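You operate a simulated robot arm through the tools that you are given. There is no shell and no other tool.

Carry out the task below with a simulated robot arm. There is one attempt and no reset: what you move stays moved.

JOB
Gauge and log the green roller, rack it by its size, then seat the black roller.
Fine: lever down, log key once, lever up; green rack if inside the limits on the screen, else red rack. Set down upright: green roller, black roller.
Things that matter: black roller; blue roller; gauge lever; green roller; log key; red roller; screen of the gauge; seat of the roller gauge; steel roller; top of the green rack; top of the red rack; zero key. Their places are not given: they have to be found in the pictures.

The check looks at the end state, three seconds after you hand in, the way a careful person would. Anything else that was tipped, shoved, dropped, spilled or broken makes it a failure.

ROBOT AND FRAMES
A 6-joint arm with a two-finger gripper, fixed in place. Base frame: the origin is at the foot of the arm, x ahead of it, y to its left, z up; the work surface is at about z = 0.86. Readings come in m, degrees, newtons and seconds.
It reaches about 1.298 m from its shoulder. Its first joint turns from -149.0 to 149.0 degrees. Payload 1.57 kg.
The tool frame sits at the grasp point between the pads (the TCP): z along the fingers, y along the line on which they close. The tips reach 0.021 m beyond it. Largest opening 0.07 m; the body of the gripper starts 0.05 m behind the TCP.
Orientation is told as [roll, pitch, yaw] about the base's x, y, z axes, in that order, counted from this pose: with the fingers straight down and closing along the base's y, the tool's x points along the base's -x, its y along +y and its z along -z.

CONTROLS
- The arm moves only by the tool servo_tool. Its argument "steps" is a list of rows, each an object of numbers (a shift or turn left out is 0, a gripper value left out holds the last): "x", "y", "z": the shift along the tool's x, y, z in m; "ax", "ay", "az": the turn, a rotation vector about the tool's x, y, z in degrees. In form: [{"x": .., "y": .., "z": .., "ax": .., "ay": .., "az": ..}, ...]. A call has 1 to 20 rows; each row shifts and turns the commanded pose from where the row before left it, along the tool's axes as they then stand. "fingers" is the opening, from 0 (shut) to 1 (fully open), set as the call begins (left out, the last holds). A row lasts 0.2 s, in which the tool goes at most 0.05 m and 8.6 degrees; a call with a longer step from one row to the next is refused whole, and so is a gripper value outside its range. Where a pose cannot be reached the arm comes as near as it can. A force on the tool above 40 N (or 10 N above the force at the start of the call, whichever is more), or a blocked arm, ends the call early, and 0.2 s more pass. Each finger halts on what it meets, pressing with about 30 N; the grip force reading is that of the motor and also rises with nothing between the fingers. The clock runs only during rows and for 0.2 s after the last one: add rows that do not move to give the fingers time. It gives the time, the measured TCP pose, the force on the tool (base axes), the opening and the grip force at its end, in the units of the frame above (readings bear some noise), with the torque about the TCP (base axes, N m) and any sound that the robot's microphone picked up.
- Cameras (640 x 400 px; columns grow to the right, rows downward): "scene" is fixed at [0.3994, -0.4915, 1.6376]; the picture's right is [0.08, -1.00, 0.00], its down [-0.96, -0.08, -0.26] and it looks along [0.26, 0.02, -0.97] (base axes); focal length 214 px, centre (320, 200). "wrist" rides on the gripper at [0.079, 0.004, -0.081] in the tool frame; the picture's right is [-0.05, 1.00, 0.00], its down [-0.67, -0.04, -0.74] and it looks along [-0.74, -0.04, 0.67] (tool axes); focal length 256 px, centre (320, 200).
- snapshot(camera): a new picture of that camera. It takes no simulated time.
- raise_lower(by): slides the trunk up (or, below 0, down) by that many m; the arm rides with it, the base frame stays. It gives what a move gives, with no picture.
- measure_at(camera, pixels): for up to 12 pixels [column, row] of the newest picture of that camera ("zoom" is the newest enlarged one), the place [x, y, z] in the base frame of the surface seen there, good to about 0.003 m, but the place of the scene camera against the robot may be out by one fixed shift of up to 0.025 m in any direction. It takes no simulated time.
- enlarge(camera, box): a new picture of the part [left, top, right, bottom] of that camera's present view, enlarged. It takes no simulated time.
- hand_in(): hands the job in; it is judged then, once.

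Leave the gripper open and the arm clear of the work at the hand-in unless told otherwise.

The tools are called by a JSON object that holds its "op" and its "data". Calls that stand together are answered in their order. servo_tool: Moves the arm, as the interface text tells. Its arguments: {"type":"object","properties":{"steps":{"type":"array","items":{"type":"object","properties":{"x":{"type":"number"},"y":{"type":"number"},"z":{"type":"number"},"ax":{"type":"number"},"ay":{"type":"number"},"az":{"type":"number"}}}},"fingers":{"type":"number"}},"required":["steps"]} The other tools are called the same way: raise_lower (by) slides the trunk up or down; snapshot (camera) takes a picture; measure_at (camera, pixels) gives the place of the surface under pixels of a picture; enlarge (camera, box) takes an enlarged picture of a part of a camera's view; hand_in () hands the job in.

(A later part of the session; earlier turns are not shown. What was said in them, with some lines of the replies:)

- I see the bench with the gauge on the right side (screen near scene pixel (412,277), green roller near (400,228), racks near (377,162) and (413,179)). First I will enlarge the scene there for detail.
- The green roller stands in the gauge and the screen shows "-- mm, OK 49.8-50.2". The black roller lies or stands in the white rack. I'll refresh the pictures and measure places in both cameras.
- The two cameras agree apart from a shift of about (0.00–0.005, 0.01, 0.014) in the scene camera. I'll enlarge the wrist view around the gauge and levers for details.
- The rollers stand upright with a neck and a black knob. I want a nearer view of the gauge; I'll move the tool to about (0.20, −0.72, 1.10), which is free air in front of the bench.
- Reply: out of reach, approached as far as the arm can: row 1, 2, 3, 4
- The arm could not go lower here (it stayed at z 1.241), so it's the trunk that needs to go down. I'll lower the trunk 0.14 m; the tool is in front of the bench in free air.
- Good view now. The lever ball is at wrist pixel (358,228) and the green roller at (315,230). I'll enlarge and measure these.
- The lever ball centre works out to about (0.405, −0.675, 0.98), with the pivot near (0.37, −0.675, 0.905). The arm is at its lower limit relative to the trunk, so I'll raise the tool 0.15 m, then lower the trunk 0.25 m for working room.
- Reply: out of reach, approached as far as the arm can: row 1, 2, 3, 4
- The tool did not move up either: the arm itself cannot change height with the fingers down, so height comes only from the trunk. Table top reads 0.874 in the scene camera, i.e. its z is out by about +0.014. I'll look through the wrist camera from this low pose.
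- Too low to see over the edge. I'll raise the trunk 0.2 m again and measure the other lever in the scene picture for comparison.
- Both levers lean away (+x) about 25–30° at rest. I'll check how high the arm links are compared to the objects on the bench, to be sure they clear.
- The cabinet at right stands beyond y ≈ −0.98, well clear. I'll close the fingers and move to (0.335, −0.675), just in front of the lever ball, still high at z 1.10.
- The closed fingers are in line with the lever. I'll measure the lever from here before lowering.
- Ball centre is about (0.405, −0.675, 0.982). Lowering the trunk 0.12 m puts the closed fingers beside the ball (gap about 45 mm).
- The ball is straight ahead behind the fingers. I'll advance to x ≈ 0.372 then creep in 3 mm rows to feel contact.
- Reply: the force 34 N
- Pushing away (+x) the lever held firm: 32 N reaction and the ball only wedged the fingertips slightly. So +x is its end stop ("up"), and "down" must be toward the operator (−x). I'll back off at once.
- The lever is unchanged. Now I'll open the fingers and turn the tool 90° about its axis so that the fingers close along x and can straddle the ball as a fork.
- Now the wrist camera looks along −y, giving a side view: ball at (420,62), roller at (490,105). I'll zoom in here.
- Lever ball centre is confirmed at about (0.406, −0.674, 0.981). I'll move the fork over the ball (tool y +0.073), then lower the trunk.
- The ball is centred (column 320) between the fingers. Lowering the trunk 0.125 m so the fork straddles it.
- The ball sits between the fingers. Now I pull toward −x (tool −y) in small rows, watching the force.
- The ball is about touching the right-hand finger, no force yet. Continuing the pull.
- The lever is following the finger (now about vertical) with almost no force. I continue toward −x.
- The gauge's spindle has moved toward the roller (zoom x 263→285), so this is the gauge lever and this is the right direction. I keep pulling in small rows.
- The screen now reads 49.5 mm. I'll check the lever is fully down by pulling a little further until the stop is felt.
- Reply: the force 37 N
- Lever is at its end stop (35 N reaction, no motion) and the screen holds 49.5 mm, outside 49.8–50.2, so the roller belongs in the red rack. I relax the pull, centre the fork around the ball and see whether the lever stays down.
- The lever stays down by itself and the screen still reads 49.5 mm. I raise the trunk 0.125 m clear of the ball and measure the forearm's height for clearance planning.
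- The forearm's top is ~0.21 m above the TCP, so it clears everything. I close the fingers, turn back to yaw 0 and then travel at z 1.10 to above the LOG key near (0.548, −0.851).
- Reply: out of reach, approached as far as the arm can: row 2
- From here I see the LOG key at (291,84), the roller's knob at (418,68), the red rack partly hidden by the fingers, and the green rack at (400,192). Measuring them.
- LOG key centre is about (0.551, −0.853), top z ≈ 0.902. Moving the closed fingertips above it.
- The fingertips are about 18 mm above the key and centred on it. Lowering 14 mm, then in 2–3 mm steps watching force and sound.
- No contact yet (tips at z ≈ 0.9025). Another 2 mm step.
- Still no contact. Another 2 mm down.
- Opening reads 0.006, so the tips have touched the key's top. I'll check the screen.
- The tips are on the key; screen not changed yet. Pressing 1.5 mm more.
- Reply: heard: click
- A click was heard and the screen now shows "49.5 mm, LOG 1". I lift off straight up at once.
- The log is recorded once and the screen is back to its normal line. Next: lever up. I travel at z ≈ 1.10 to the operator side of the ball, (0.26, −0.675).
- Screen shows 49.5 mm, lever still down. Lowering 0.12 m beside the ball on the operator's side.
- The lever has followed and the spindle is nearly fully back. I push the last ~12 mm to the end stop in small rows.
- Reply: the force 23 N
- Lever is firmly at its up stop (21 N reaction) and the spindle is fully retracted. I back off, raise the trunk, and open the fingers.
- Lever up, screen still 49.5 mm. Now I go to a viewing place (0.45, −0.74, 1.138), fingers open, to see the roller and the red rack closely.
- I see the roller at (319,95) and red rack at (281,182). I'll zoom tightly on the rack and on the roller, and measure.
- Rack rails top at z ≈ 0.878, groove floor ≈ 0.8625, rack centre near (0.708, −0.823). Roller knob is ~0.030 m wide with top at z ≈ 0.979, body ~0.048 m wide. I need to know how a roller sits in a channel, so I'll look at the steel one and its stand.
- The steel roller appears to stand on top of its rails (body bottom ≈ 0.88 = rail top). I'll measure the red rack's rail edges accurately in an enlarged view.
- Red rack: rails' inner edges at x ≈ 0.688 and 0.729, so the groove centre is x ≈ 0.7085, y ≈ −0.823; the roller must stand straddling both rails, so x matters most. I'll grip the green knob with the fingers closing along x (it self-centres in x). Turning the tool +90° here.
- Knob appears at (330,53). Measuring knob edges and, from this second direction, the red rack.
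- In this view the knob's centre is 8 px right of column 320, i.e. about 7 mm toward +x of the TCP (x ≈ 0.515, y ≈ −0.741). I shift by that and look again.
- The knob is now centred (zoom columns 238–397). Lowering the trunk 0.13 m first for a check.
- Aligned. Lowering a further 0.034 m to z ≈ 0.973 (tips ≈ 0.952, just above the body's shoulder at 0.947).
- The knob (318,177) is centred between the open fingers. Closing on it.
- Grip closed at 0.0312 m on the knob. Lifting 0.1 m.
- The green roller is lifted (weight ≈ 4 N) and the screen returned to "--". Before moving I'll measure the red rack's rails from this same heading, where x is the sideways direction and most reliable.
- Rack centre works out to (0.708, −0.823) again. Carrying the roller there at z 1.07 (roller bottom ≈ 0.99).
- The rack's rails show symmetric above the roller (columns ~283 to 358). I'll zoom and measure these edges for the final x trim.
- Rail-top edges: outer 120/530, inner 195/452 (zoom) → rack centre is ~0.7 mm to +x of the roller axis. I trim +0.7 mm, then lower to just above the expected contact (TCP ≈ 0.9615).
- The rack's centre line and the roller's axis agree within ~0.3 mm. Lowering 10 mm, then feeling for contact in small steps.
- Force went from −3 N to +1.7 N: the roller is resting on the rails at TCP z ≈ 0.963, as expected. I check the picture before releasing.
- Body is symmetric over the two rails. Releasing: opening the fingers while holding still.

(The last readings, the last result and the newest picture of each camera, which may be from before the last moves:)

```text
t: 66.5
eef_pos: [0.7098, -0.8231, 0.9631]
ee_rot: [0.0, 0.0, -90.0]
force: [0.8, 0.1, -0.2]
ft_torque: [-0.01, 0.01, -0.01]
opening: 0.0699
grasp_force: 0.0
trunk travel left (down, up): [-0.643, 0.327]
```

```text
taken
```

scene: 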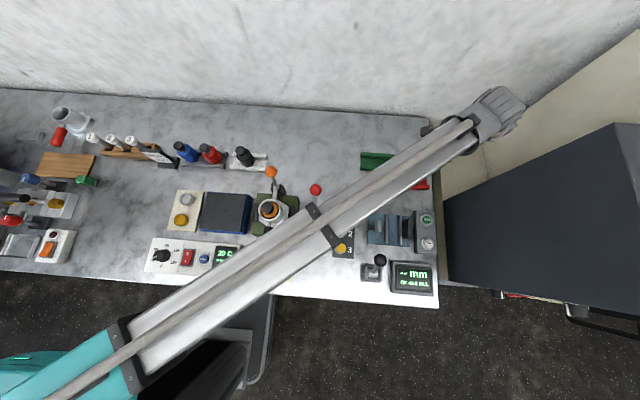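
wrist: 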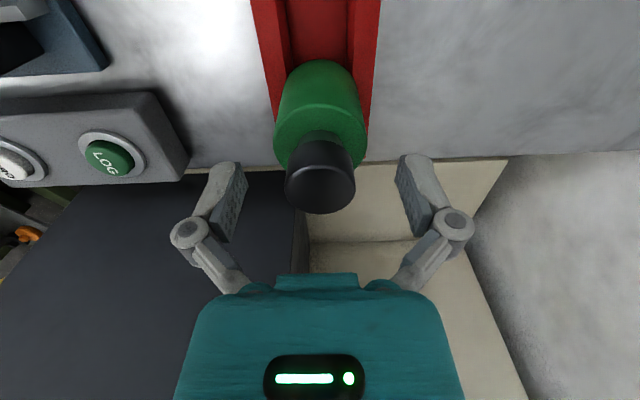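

The roller stands still and upright after release. Raising the trunk 0.16 m straight up.

{"op": "raise_lower", "data": {"by": 0.16}}

{"op": "snapshot", "data": {"camera": "wrist"}}

{"op": "enlarge", "data": {"camera": "wrist", "box": [250, 0, 390, 110]}}

```text
t: 68.3
eef_pos: [0.7111, -0.8224, 1.1229]
ee_rot: [0.0, 0.0, -90.0]
force: [-0.2, 0.1, 0.0]
ft_torque: [-0.01, 0.01, 0.0]
opening: 0.0701
grasp_force: 0.1
trunk travel left (down, up): [-0.803, 0.167]
```

```text
taken
```

wrist: 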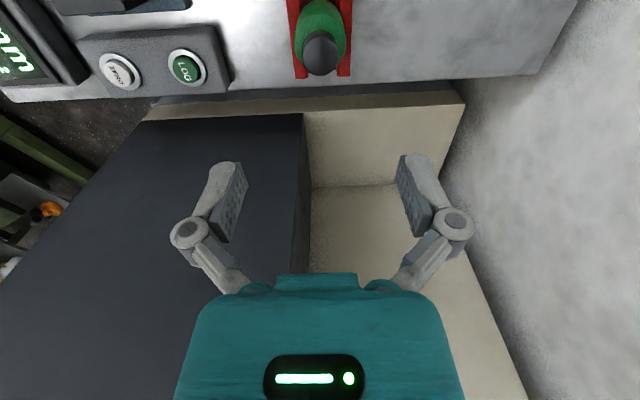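

```text
3.64 times, centred on (320, 55) of wrist
```

zoom: 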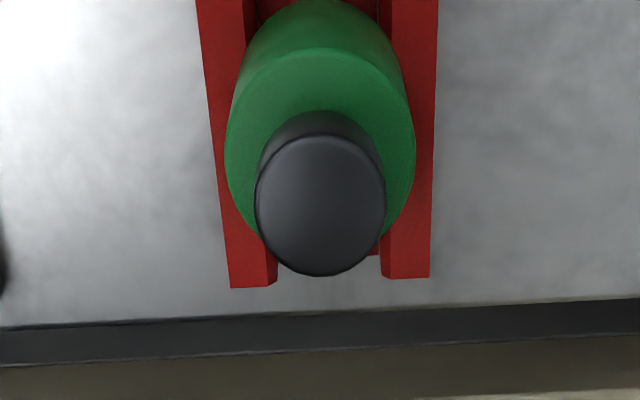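

The green roller stands upright and centred in the red rack. Next, the black roller: I turn the tool back to yaw 0 and travel at z 1.12 to (0.58, −0.23) to view the white rack.

{"op": "servo_tool", "data": {"steps": [{"az": -8.2}, {"az": -8.2}, {"az": -8.2}, {"az": -8.2}, {"az": -8.2}, {"az": -8.2}, {"az": -8.2}, {"az": -8.2}, {"az": -8.2}, {"az": -8.2}, {"az": -8.0}, {}], "fingers": 1}}

{"op": "servo_tool", "data": {"steps": [{"x": 0.01, "y": 0.0455}, {"x": 0.01, "y": 0.0455}, {"x": 0.01, "y": 0.0455}, {"x": 0.01, "y": 0.0455}, {"x": 0.01, "y": 0.0455}, {"x": 0.01, "y": 0.0455}, {"x": 0.01, "y": 0.0455}, {"x": 0.01, "y": 0.0455}, {"x": 0.01, "y": 0.0455}, {"x": 0.01, "y": 0.0455}, {"x": 0.01, "y": 0.0455}, {"x": 0.01, "y": 0.0455}, {"x": 0.01, "y": 0.0455}, {}]}}

{"op": "snapshot", "data": {"camera": "wrist"}}

{"op": "snapshot", "data": {"camera": "scene"}}

```text
t: 70.9
eef_pos: [0.7095, -0.8227, 1.1227]
ee_rot: [0.0, 0.1, 0.1]
force: [-0.7, 0.2, 0.8]
ft_torque: [-0.02, 0.03, 0.0]
opening: 0.0701
grasp_force: 0.1
trunk travel left (down, up): [-0.803, 0.167]
```

```text
t: 73.9
eef_pos: [0.5822, -0.2343, 1.1227]
ee_rot: [0.0, 0.0, -0.1]
force: [0.7, 0.6, 0.4]
ft_torque: [-0.02, -0.02, 0.0]
opening: 0.07
grasp_force: 0.0
trunk travel left (down, up): [-0.803, 0.167]
```

```text
taken
```

wrist: 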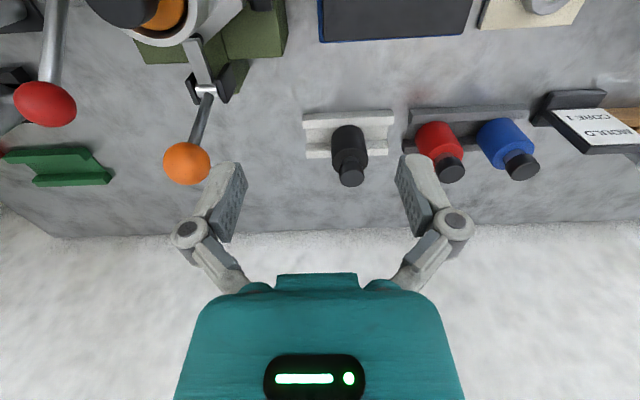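

```text
taken
```

scene: 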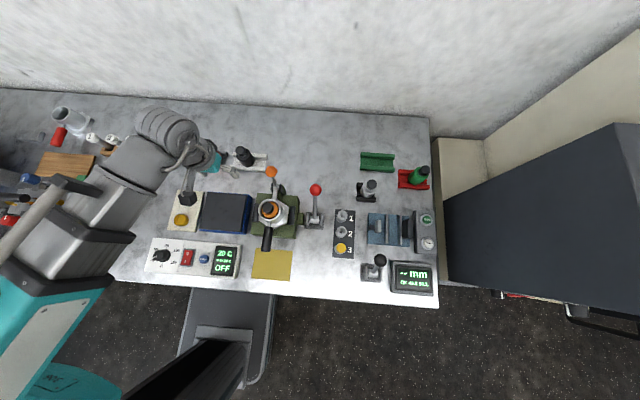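

The black roller is at wrist (350,160) in the white rack. The elbow now hangs over the left end of the bench, so before lowering I must check its height above things there.

{"op": "measure_at", "data": {"camera": "scene", "pixels": [[55, 290], [20, 330], [90, 300], [60, 350], [110, 180], [60, 240], [50, 385], [160, 345], [20, 220], [25, 180], [60, 200], [20, 245]]}}

{"op": "enlarge", "data": {"camera": "scene", "box": [0, 80, 220, 400]}}

```text
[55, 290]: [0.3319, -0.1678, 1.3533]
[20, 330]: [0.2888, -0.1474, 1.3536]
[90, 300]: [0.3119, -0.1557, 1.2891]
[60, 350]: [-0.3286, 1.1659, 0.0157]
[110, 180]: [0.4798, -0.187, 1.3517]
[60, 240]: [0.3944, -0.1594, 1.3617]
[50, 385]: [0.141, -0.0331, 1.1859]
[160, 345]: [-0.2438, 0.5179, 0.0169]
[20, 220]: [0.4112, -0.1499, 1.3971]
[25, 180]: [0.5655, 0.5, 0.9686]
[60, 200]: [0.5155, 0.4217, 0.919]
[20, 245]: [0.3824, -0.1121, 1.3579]
```

```text
1.25 times, centred on (110, 240) of scene
```

zoom: 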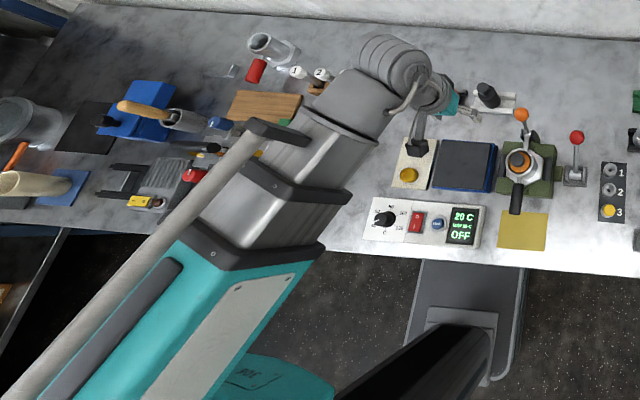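

That was perspective: the link seen at left is the forearm at (0.3–0.5, −0.16, top z ≈ 1.34), well above the bench items, and the upper arm stays in front of the bench. Now I measure the black roller (350,160).

{"op": "enlarge", "data": {"camera": "wrist", "box": [290, 90, 410, 200]}}

{"op": "measure_at", "data": {"camera": "wrist", "pixels": [[351, 178], [341, 178], [361, 178], [350, 150], [310, 115], [385, 115], [318, 155], [380, 150], [318, 130], [435, 140], [452, 172], [188, 160]]}}

```text
3.64 times, centred on (350, 145) of wrist
```

zoom: 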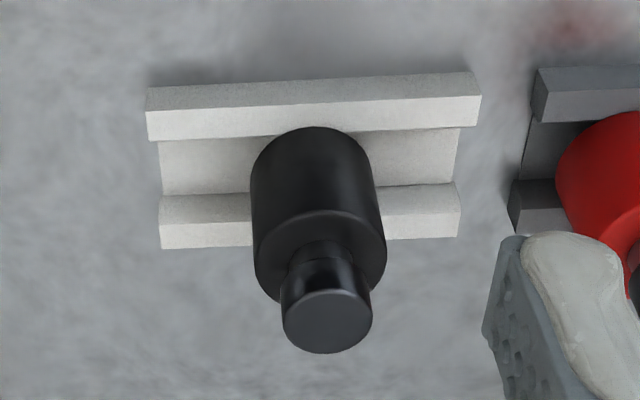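

```text
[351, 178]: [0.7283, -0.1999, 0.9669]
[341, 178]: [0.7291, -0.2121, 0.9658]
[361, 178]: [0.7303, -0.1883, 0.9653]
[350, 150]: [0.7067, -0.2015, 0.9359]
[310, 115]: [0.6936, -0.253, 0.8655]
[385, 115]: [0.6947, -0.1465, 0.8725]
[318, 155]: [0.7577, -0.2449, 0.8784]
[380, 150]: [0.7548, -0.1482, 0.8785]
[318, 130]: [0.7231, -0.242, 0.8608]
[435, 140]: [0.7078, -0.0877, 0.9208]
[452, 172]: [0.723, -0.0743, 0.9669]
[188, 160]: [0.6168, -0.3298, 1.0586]
```

Black roller knob centre ≈ (0.729, −0.200), top z ≈ 0.966. I'll move above it and turn to yaw −90 first to measure its x sideways.

{"op": "servo_tool", "data": {"steps": [{"x": -0.0365, "y": 0.0085}, {"x": -0.0365, "y": 0.0085}, {"x": -0.0365, "y": 0.0085}, {"x": -0.0365, "y": 0.0085}, {}]}}

{"op": "servo_tool", "data": {"steps": [{"az": 8.2}, {"az": 8.2}, {"az": 8.2}, {"az": 8.2}, {"az": 8.2}, {"az": 8.2}, {"az": 8.2}, {"az": 8.2}, {"az": 8.2}, {"az": 8.2}, {"az": 8.0}, {}]}}

{"op": "snapshot", "data": {"camera": "wrist"}}

{"op": "enlarge", "data": {"camera": "wrist", "box": [260, 0, 380, 110]}}

```text
t: 75.1
eef_pos: [0.7252, -0.1968, 1.1221]
ee_rot: [0.0, 0.0, -0.1]
force: [-0.5, -0.1, -0.8]
ft_torque: [-0.01, 0.04, -0.03]
opening: 0.0703
grasp_force: 0.1
trunk travel left (down, up): [-0.803, 0.167]
```

```text
t: 77.7
eef_pos: [0.7269, -0.1988, 1.1211]
ee_rot: [0.0, 0.0, -90.2]
force: [0.6, -0.4, 0.7]
ft_torque: [0.02, -0.01, -0.01]
opening: 0.0702
grasp_force: 0.1
trunk travel left (down, up): [-0.803, 0.167]
```

```text
taken
```

wrist: 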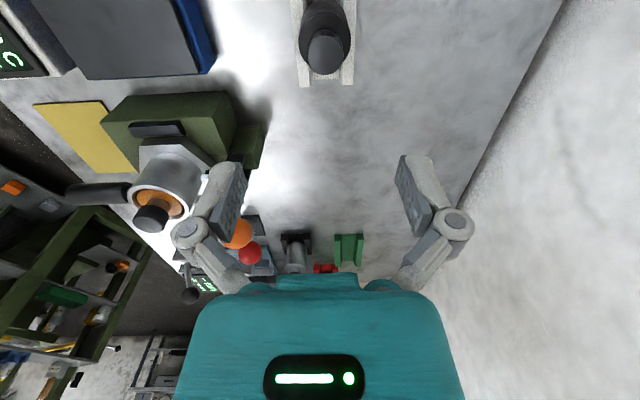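

```text
3.64 times, centred on (320, 55) of wrist
```

zoom: 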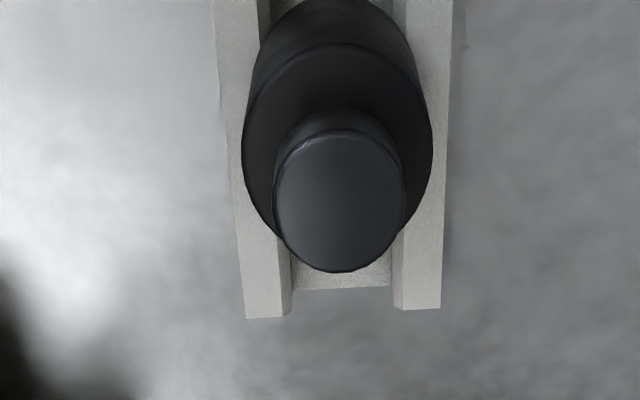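

Knob centre is at column 325.4 → 4.6 mm further +x. I shift by that, then turn back to yaw 0 and check y.

{"op": "servo_tool", "data": {"steps": [{"y": 0.0046}, {"az": -8.2}, {"az": -8.2}, {"az": -8.2}, {"az": -8.2}, {"az": -8.2}, {"az": -8.2}, {"az": -8.2}, {"az": -8.2}, {"az": -8.2}, {"az": -8.2}, {"az": -8.0}, {}]}}

{"op": "snapshot", "data": {"camera": "wrist"}}

{"op": "enlarge", "data": {"camera": "wrist", "box": [260, 0, 380, 110]}}

```text
t: 80.5
eef_pos: [0.7316, -0.1964, 1.1221]
ee_rot: [-0.1, 0.0, 0.1]
force: [0.2, 0.1, -0.3]
ft_torque: [0.0, 0.01, -0.03]
opening: 0.0698
grasp_force: 0.0
trunk travel left (down, up): [-0.803, 0.167]
```

```text
taken
```

wrist: 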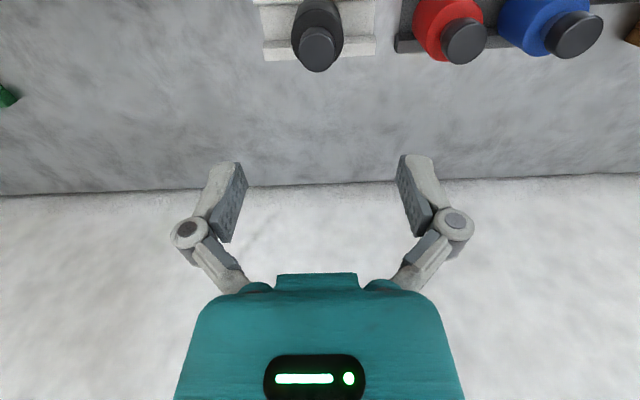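

```text
3.64 times, centred on (320, 55) of wrist
```

zoom: 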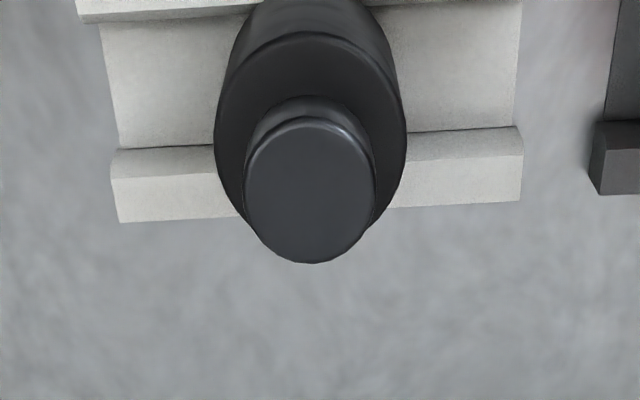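

The knob is now 2.3 mm toward −y of the TCP (column 317.25). I trim that and lower 0.13 m.

{"op": "servo_tool", "data": {"steps": [{"y": -0.0023}, {}]}}

{"op": "raise_lower", "data": {"by": -0.125}}

{"op": "snapshot", "data": {"camera": "wrist"}}

{"op": "snapshot", "data": {"camera": "scene"}}

```text
t: 81.1
eef_pos: [0.7305, -0.2011, 1.1219]
ee_rot: [0.0, 0.0, 0.0]
force: [0.0, -0.1, -0.6]
ft_torque: [0.0, 0.0, -0.01]
opening: 0.0701
grasp_force: 0.1
trunk travel left (down, up): [-0.803, 0.167]
```

```text
t: 82.6
eef_pos: [0.7306, -0.2005, 0.9972]
ee_rot: [0.0, 0.1, 0.0]
force: [-0.2, 1.0, -0.9]
ft_torque: [-0.02, -0.01, 0.01]
opening: 0.0702
grasp_force: 0.1
trunk travel left (down, up): [-0.678, 0.292]
```

```text
taken
```

wrist: 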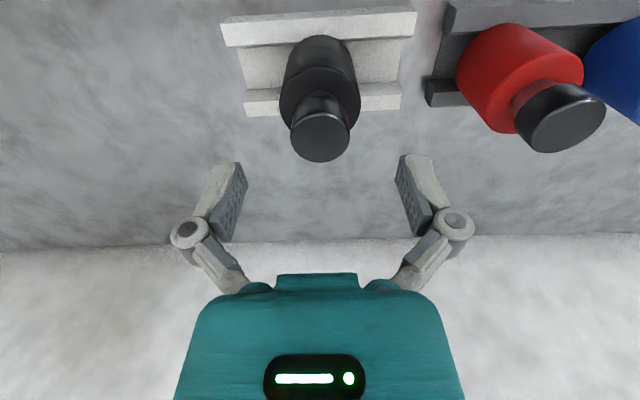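

```text
taken
```

scene: 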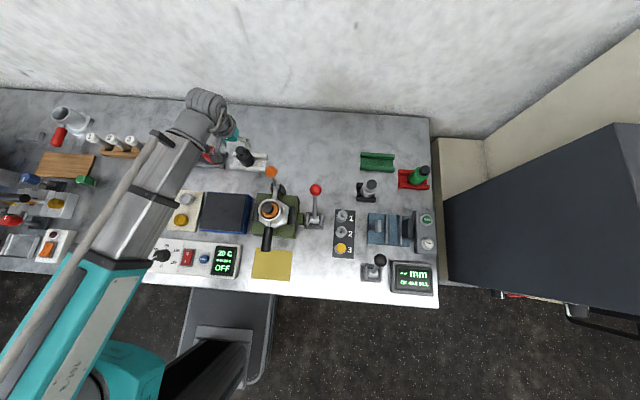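

Aligned (knob at column 320). Lowering the final 0.034 m to z ≈ 0.963.

{"op": "raise_lower", "data": {"by": -0.034}}

{"op": "snapshot", "data": {"camera": "wrist"}}

```text
t: 83.4
eef_pos: [0.7301, -0.2003, 0.9639]
ee_rot: [0.0, 0.0, -0.1]
force: [0.4, -0.4, 0.1]
ft_torque: [0.03, 0.0, -0.02]
opening: 0.0702
grasp_force: 0.0
trunk travel left (down, up): [-0.644, 0.326]
```

```text
taken
```

wrist: 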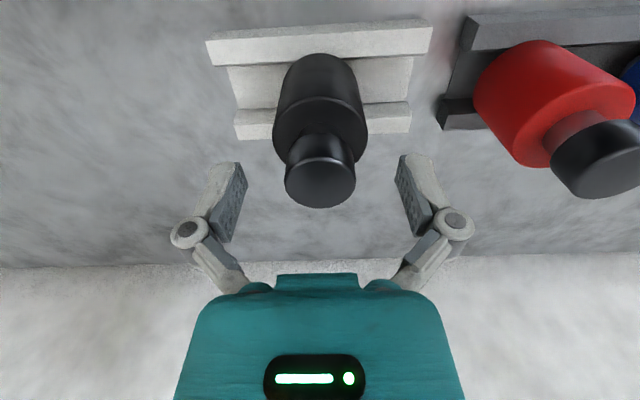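

Knob centred between the fingers. Closing on it.

{"op": "servo_tool", "data": {"steps": [{}, {}, {}, {}, {}], "fingers": 0}}

{"op": "raise_lower", "data": {"by": 0.12}}

{"op": "snapshot", "data": {"camera": "wrist"}}

{"op": "snapshot", "data": {"camera": "scene"}}

```text
t: 84.6
eef_pos: [0.7307, -0.1991, 0.9633]
ee_rot: [0.0, 0.0, 0.0]
force: [0.1, -0.2, 5.5]
ft_torque: [-0.02, 0.02, -0.04]
opening: 0.0313
grasp_force: 29.6
trunk travel left (down, up): [-0.644, 0.326]
```

```text
t: 86.1
eef_pos: [0.7318, -0.2006, 1.083]
ee_rot: [-0.1, 0.0, -0.1]
force: [0.5, 0.1, -3.7]
ft_torque: [-0.01, -0.01, 0.03]
opening: 0.0312
grasp_force: 29.7
trunk travel left (down, up): [-0.764, 0.206]
```

```text
taken
```

wrist: 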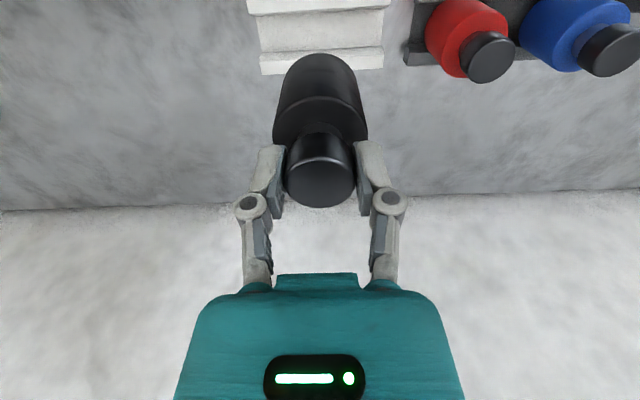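

```text
taken
```

scene: 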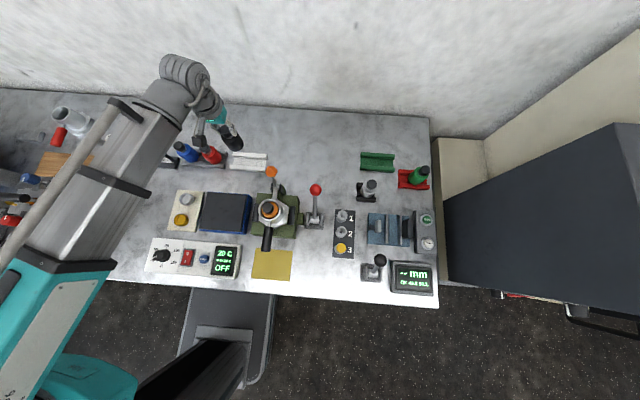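

The black roller hangs upright in the grip (weight ≈ 4 N). I raise 0.13 m more so its bottom clears both lever balls, then travel to above the gauge seat (≈ 0.515, −0.744).

{"op": "raise_lower", "data": {"by": 0.13}}

{"op": "servo_tool", "data": {"steps": [{"x": 0.0166, "y": -0.0418}, {"x": 0.0166, "y": -0.0418}, {"x": 0.0166, "y": -0.0418}, {"x": 0.0166, "y": -0.0418}, {"x": 0.0166, "y": -0.0418}, {"x": 0.0166, "y": -0.0418}, {"x": 0.0166, "y": -0.0418}, {"x": 0.0166, "y": -0.0418}, {"x": 0.0166, "y": -0.0418}, {"x": 0.0166, "y": -0.0418}, {"x": 0.0166, "y": -0.0418}, {"x": 0.0166, "y": -0.0418}, {"x": 0.0166, "y": -0.0418}, {}, {}]}}

{"op": "snapshot", "data": {"camera": "wrist"}}

{"op": "snapshot", "data": {"camera": "scene"}}

```text
t: 87.7
eef_pos: [0.7298, -0.2006, 1.2127]
ee_rot: [0.0, 0.0, 0.0]
force: [0.1, -0.8, -3.6]
ft_torque: [0.0, 0.01, 0.02]
opening: 0.0311
grasp_force: 30.1
trunk travel left (down, up): [-0.894, 0.076]
```

```text
t: 90.9
eef_pos: [0.5149, -0.7449, 1.2122]
ee_rot: [0.0, 0.0, -0.1]
force: [0.9, 0.1, -3.2]
ft_torque: [0.01, -0.02, 0.01]
opening: 0.0311
grasp_force: 29.4
trunk travel left (down, up): [-0.894, 0.076]
```

```text
taken
```

wrist: 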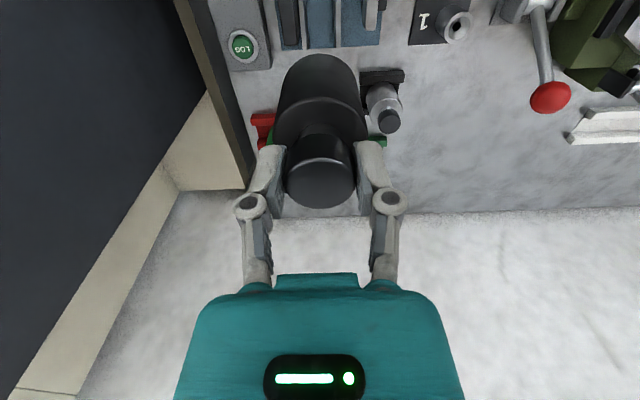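

```text
taken
```

scene: 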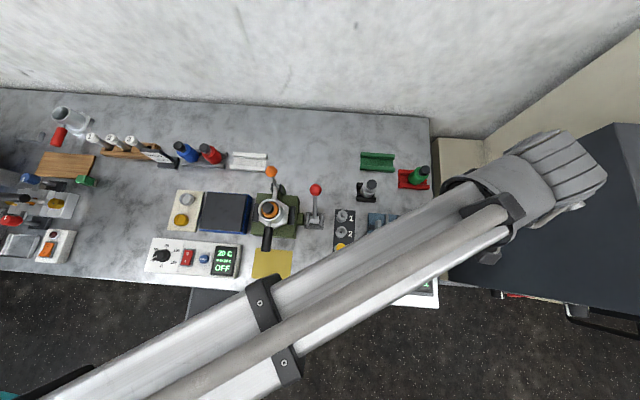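

Above the gauge. I lower 0.12 m (roller bottom ≈ 1.007, still 7 cm above the anvil) for a closer view.

{"op": "raise_lower", "data": {"by": -0.12}}

{"op": "snapshot", "data": {"camera": "wrist"}}

{"op": "enlarge", "data": {"camera": "wrist", "box": [240, 0, 400, 100]}}

```text
t: 92.4
eef_pos: [0.5149, -0.745, 1.0938]
ee_rot: [0.0, -0.1, 0.0]
force: [0.0, 1.5, -3.6]
ft_torque: [0.05, 0.01, 0.01]
opening: 0.0311
grasp_force: 30.1
trunk travel left (down, up): [-0.774, 0.196]
```

```text
taken
```

wrist: 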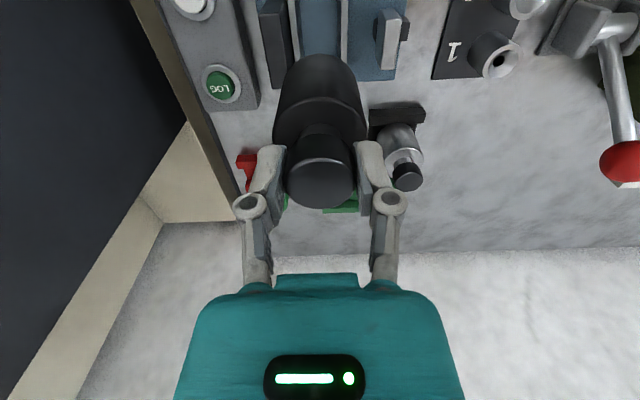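

```text
4.00 times, centred on (320, 50) of wrist
```

zoom: 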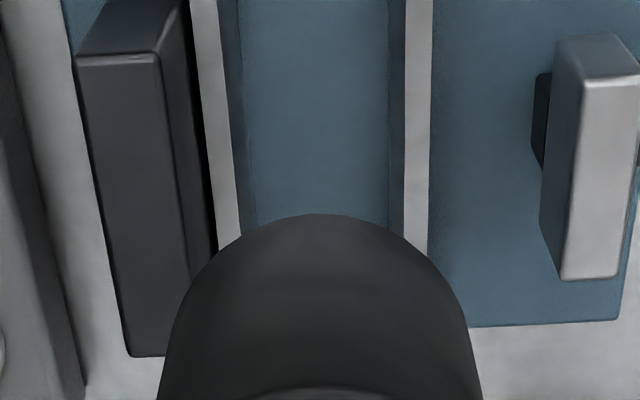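

Clear view: rail tops at zoom columns 206–232 and 406–431 (row 150) → their centre is at 318.8, i.e. within 0.3 mm of the roller axis. The anvil edge is ~5 mm clear of the roller's side and the spindle is far away. Lowering 0.107 m (to ~12 mm above contact).

{"op": "raise_lower", "data": {"by": -0.107}}

{"op": "snapshot", "data": {"camera": "wrist"}}

{"op": "enlarge", "data": {"camera": "wrist", "box": [220, 0, 420, 120]}}

```text
t: 93.8
eef_pos: [0.5163, -0.7439, 0.9854]
ee_rot: [0.0, 0.0, 0.1]
force: [0.1, 0.2, -3.7]
ft_torque: [-0.01, 0.0, 0.02]
opening: 0.0308
grasp_force: 30.1
trunk travel left (down, up): [-0.667, 0.303]
```

```text
taken
```

wrist: 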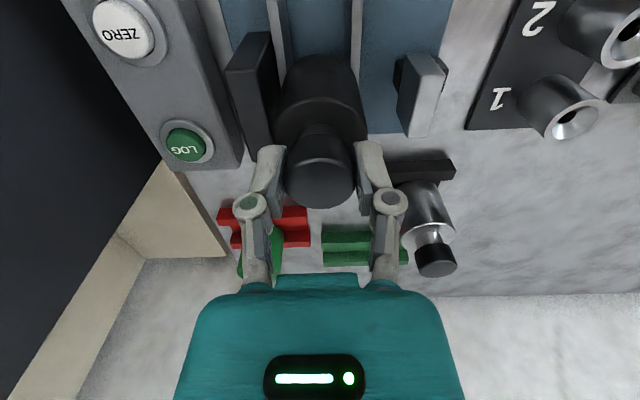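

```text
3.20 times, centred on (320, 60) of wrist
```

zoom: 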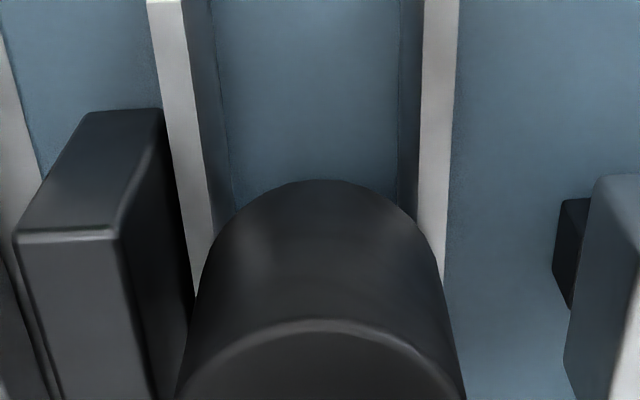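

Alignment is good. Lowering 9 mm, then 2 mm steps to feel contact.

{"op": "raise_lower", "data": {"by": -0.009}}

{"op": "raise_lower", "data": {"by": -0.002}}

```text
t: 94.4
eef_pos: [0.5141, -0.7451, 0.9774]
ee_rot: [0.0, 0.0, -0.1]
force: [-0.1, -0.2, -3.1]
ft_torque: [0.02, 0.02, 0.06]
opening: 0.031
grasp_force: 29.4
trunk travel left (down, up): [-0.658, 0.312]
```

```text
t: 94.9
eef_pos: [0.5152, -0.7443, 0.9758]
ee_rot: [0.0, 0.0, 0.1]
force: [0.7, 1.1, -1.5]
ft_torque: [-0.08, -0.02, 0.01]
opening: 0.0311
grasp_force: 29.8
trunk travel left (down, up): [-0.656, 0.314]
```

Force fell from −3.1 to −1.5 N: contact is starting. One more 1 mm step.

{"op": "raise_lower", "data": {"by": -0.001}}

{"op": "snapshot", "data": {"camera": "wrist"}}

{"op": "enlarge", "data": {"camera": "wrist", "box": [220, 0, 420, 120]}}

```text
t: 95.4
eef_pos: [0.5153, -0.7435, 0.9739]
ee_rot: [-0.1, -0.1, 0.0]
force: [3.9, -2.6, 9.2]
ft_torque: [-0.1, -0.09, -0.01]
opening: 0.0313
grasp_force: 29.9
trunk travel left (down, up): [-0.655, 0.315]
```

```text
taken
```

wrist: 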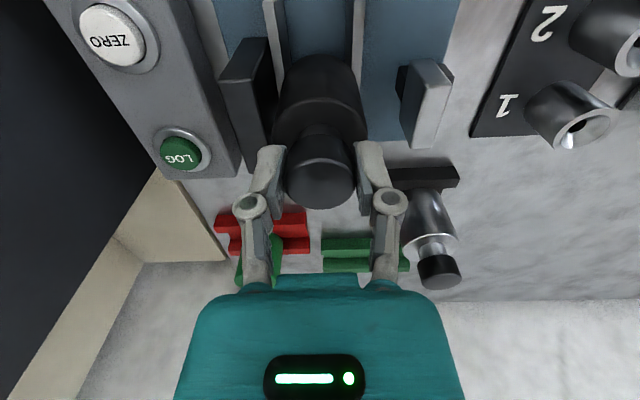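

```text
3.20 times, centred on (320, 60) of wrist
```

zoom: 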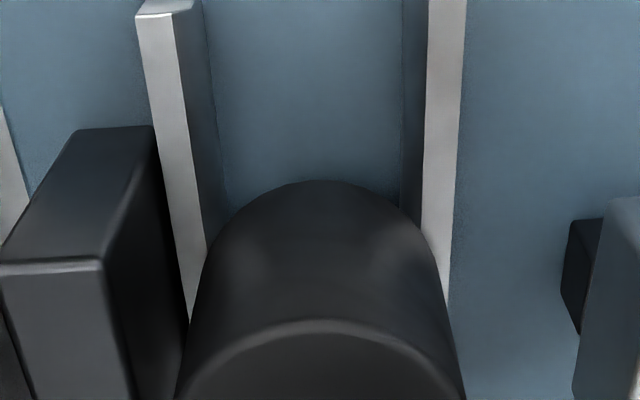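

Now +9 N: the roller rests on both rails at the expected height (z ≈ 0.974). I ease up 0.7 mm and then open the fingers.

{"op": "raise_lower", "data": {"by": 0.0007}}

{"op": "servo_tool", "data": {"steps": [{}, {}, {}, {}, {}], "fingers": 1}}

{"op": "snapshot", "data": {"camera": "wrist"}}

```text
t: 95.9
eef_pos: [0.5152, -0.7445, 0.974]
ee_rot: [0.0, 0.0, 0.0]
force: [1.2, -0.2, 1.4]
ft_torque: [-0.04, -0.11, 0.01]
opening: 0.0313
grasp_force: 30.6
trunk travel left (down, up): [-0.656, 0.314]
```

```text
t: 97.1
eef_pos: [0.5147, -0.7453, 0.9749]
ee_rot: [0.0, 0.0, 0.0]
force: [0.6, -0.4, 0.0]
ft_torque: [0.05, 0.02, 0.03]
opening: 0.0701
grasp_force: 0.1
trunk travel left (down, up): [-0.656, 0.314]
```

```text
taken
```

wrist: 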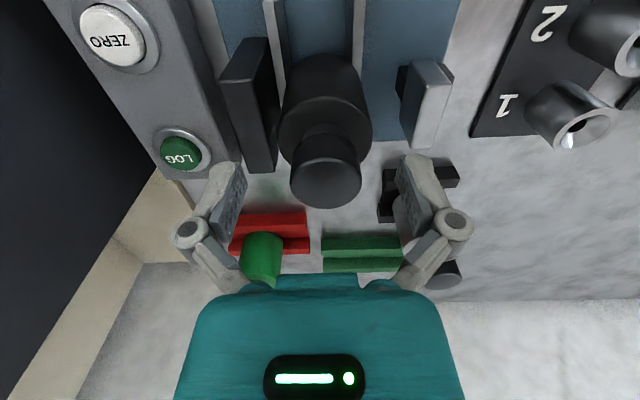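

After release the roller has moved about 6 px (≈ 2–3 mm) toward +y. I zoom in to see how it stands.

{"op": "enlarge", "data": {"camera": "wrist", "box": [220, 0, 420, 120]}}

{"op": "enlarge", "data": {"camera": "wrist", "box": [270, 40, 380, 220]}}

{"op": "measure_at", "data": {"camera": "wrist", "pixels": [[326, 185], [315, 185], [337, 185], [326, 170], [326, 200], [300, 130], [350, 130], [326, 110], [326, 80]]}}

```text
3.20 times, centred on (320, 60) of wrist
```

zoom: 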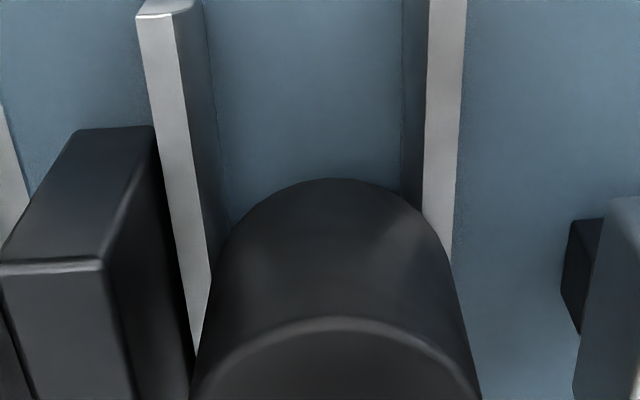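

```text
2.22 times, centred on (325, 130) of wrist
```

zoom: 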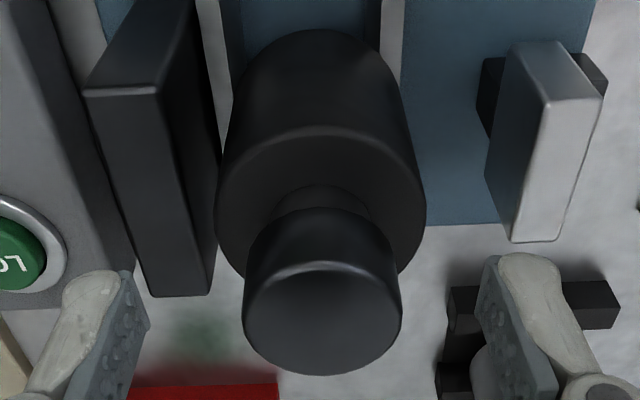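

```text
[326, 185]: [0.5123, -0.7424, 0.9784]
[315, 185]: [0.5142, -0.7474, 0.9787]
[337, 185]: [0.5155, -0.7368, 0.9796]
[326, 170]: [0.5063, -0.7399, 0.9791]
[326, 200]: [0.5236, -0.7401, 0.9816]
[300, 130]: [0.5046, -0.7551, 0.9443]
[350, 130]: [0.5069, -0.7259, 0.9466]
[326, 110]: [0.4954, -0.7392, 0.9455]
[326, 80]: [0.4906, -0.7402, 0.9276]
```

The knob top reads level (z ≈ 0.979 left and right), so it stands upright on the rails, just ~2.5 mm toward +y. I raise clear and compare with the earlier picture of the green roller in the seat from the very same viewpoint (0.4497, −0.740, 1.138).

{"op": "raise_lower", "data": {"by": 0.1635}}

{"op": "servo_tool", "data": {"steps": [{"x": 0.0325, "y": 0.0022}, {"x": 0.0325, "y": 0.0022}, {}]}}

{"op": "snapshot", "data": {"camera": "wrist"}}

{"op": "enlarge", "data": {"camera": "wrist", "box": [260, 20, 400, 140]}}

```text
t: 99.0
eef_pos: [0.5159, -0.745, 1.1384]
ee_rot: [0.1, 0.0, 0.0]
force: [-0.2, 0.9, 0.1]
ft_torque: [-0.02, -0.02, 0.02]
opening: 0.0702
grasp_force: 0.1
trunk travel left (down, up): [-0.82, 0.15]
```

```text
t: 99.8
eef_pos: [0.4515, -0.7402, 1.1372]
ee_rot: [0.0, 0.0, 0.0]
force: [0.3, 0.1, -0.3]
ft_torque: [-0.01, 0.0, 0.0]
opening: 0.07
grasp_force: 0.1
trunk travel left (down, up): [-0.82, 0.15]
```

```text
taken
```

wrist: 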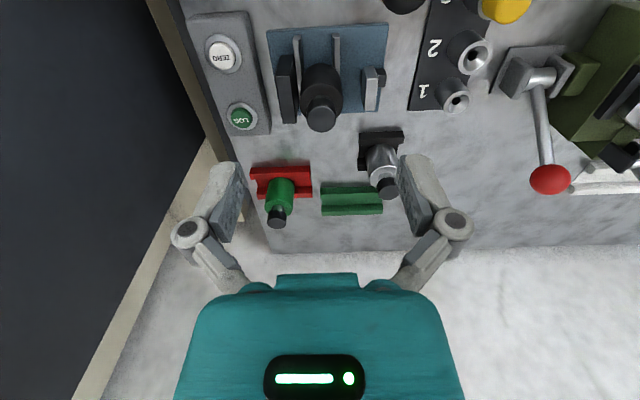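

```text
3.33 times, centred on (330, 80) of wrist
```

zoom: 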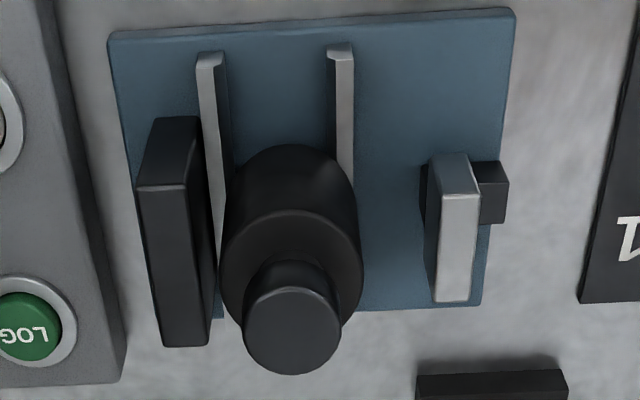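

From the same viewpoint the black roller stands at the same row as the green one did, upright (knob and body centres agree), just 2.6 mm sideways of where the green one stood and still on both rails – properly seated. I now withdraw the arm: raise and go back to the start area in front of the bench.

{"op": "raise_lower", "data": {"by": 0.1}}

{"op": "servo_tool", "data": {"steps": [{"x": 0.04, "y": 0.02}, {"x": 0.04, "y": 0.02}, {"x": 0.04, "y": 0.02}, {"x": 0.04, "y": 0.02}, {"x": 0.04, "y": 0.02}, {"x": 0.04, "y": 0.02}, {}], "fingers": 1}}

{"op": "snapshot", "data": {"camera": "scene"}}

{"op": "enlarge", "data": {"camera": "scene", "box": [340, 140, 450, 300]}}

{"op": "snapshot", "data": {"camera": "wrist"}}

```text
t: 101.1
eef_pos: [0.4499, -0.7404, 1.2384]
ee_rot: [-0.1, 0.0, 0.0]
force: [0.2, 0.3, 0.0]
ft_torque: [-0.03, 0.01, 0.01]
opening: 0.07
grasp_force: 0.0
trunk travel left (down, up): [-0.92, 0.05]
```

```text
t: 102.7
eef_pos: [0.2108, -0.6207, 1.238]
ee_rot: [-0.1, -0.1, 0.0]
force: [0.1, 0.6, 0.5]
ft_torque: [0.0, 0.0, -0.01]
opening: 0.07
grasp_force: 0.0
trunk travel left (down, up): [-0.92, 0.05]
```

```text
taken
```

scene: 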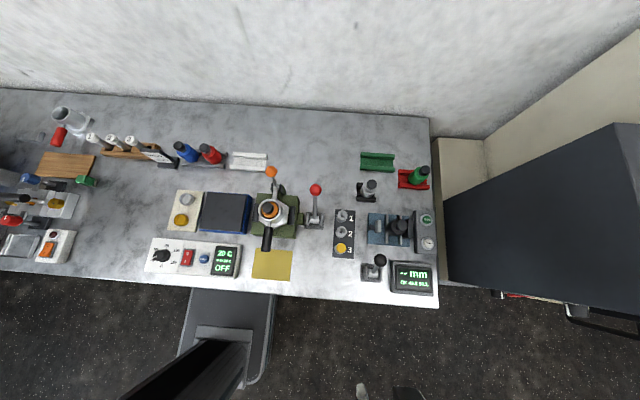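

```text
2.50 times, centred on (395, 220) of scene
```

zoom: 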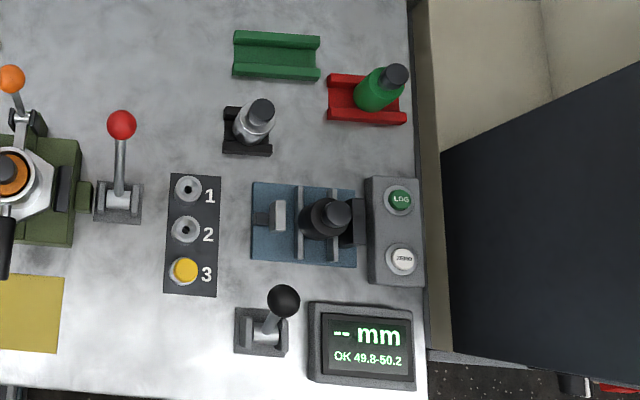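

```text
taken
```

wrist: 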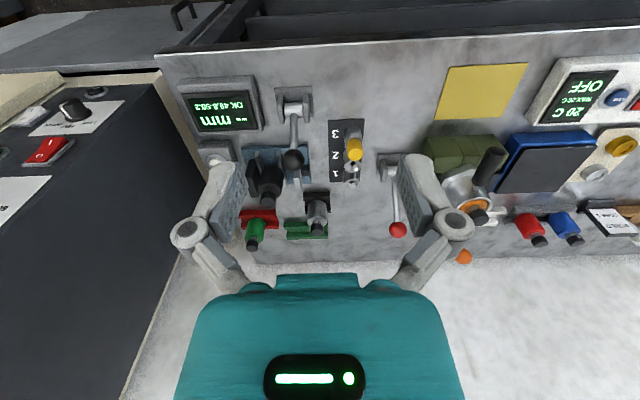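

Final view: green roller upright in the red rack, black roller upright in the gauge seat, lever up, screen back to "--", nothing else disturbed, gripper open and arm clear in front of the bench. Handing in.

{"op": "hand_in", "data": {}}

```text
The job is handed in.
```

The green roller measured 49.5 mm, outside the 49.8–50.2 limits. It was logged once and now stands upright in the red rack. The black roller stands upright in the gauge seat.

- **Gauging:** the lever went fully down, the log key was pressed once (the screen showed "LOG 1"), and the lever went back up to its stop. The zero key and the steel roller were not touched.
- **Lever test:** I first pushed the lever the wrong way against its stop, at about 32 N. It didn't move, and I saw no damage.
- **Black roller position:** it shifted about 2.6 mm sideways when I opened the fingers. From the same viewpoint it stood level and still on both rails, but with only about 1 mm of overlap on one of them. I left it there rather than risk tipping it by gripping it again.

In the last pictures nothing else looked moved. The gripper was open and the arm was clear of the bench when I handed the job in.
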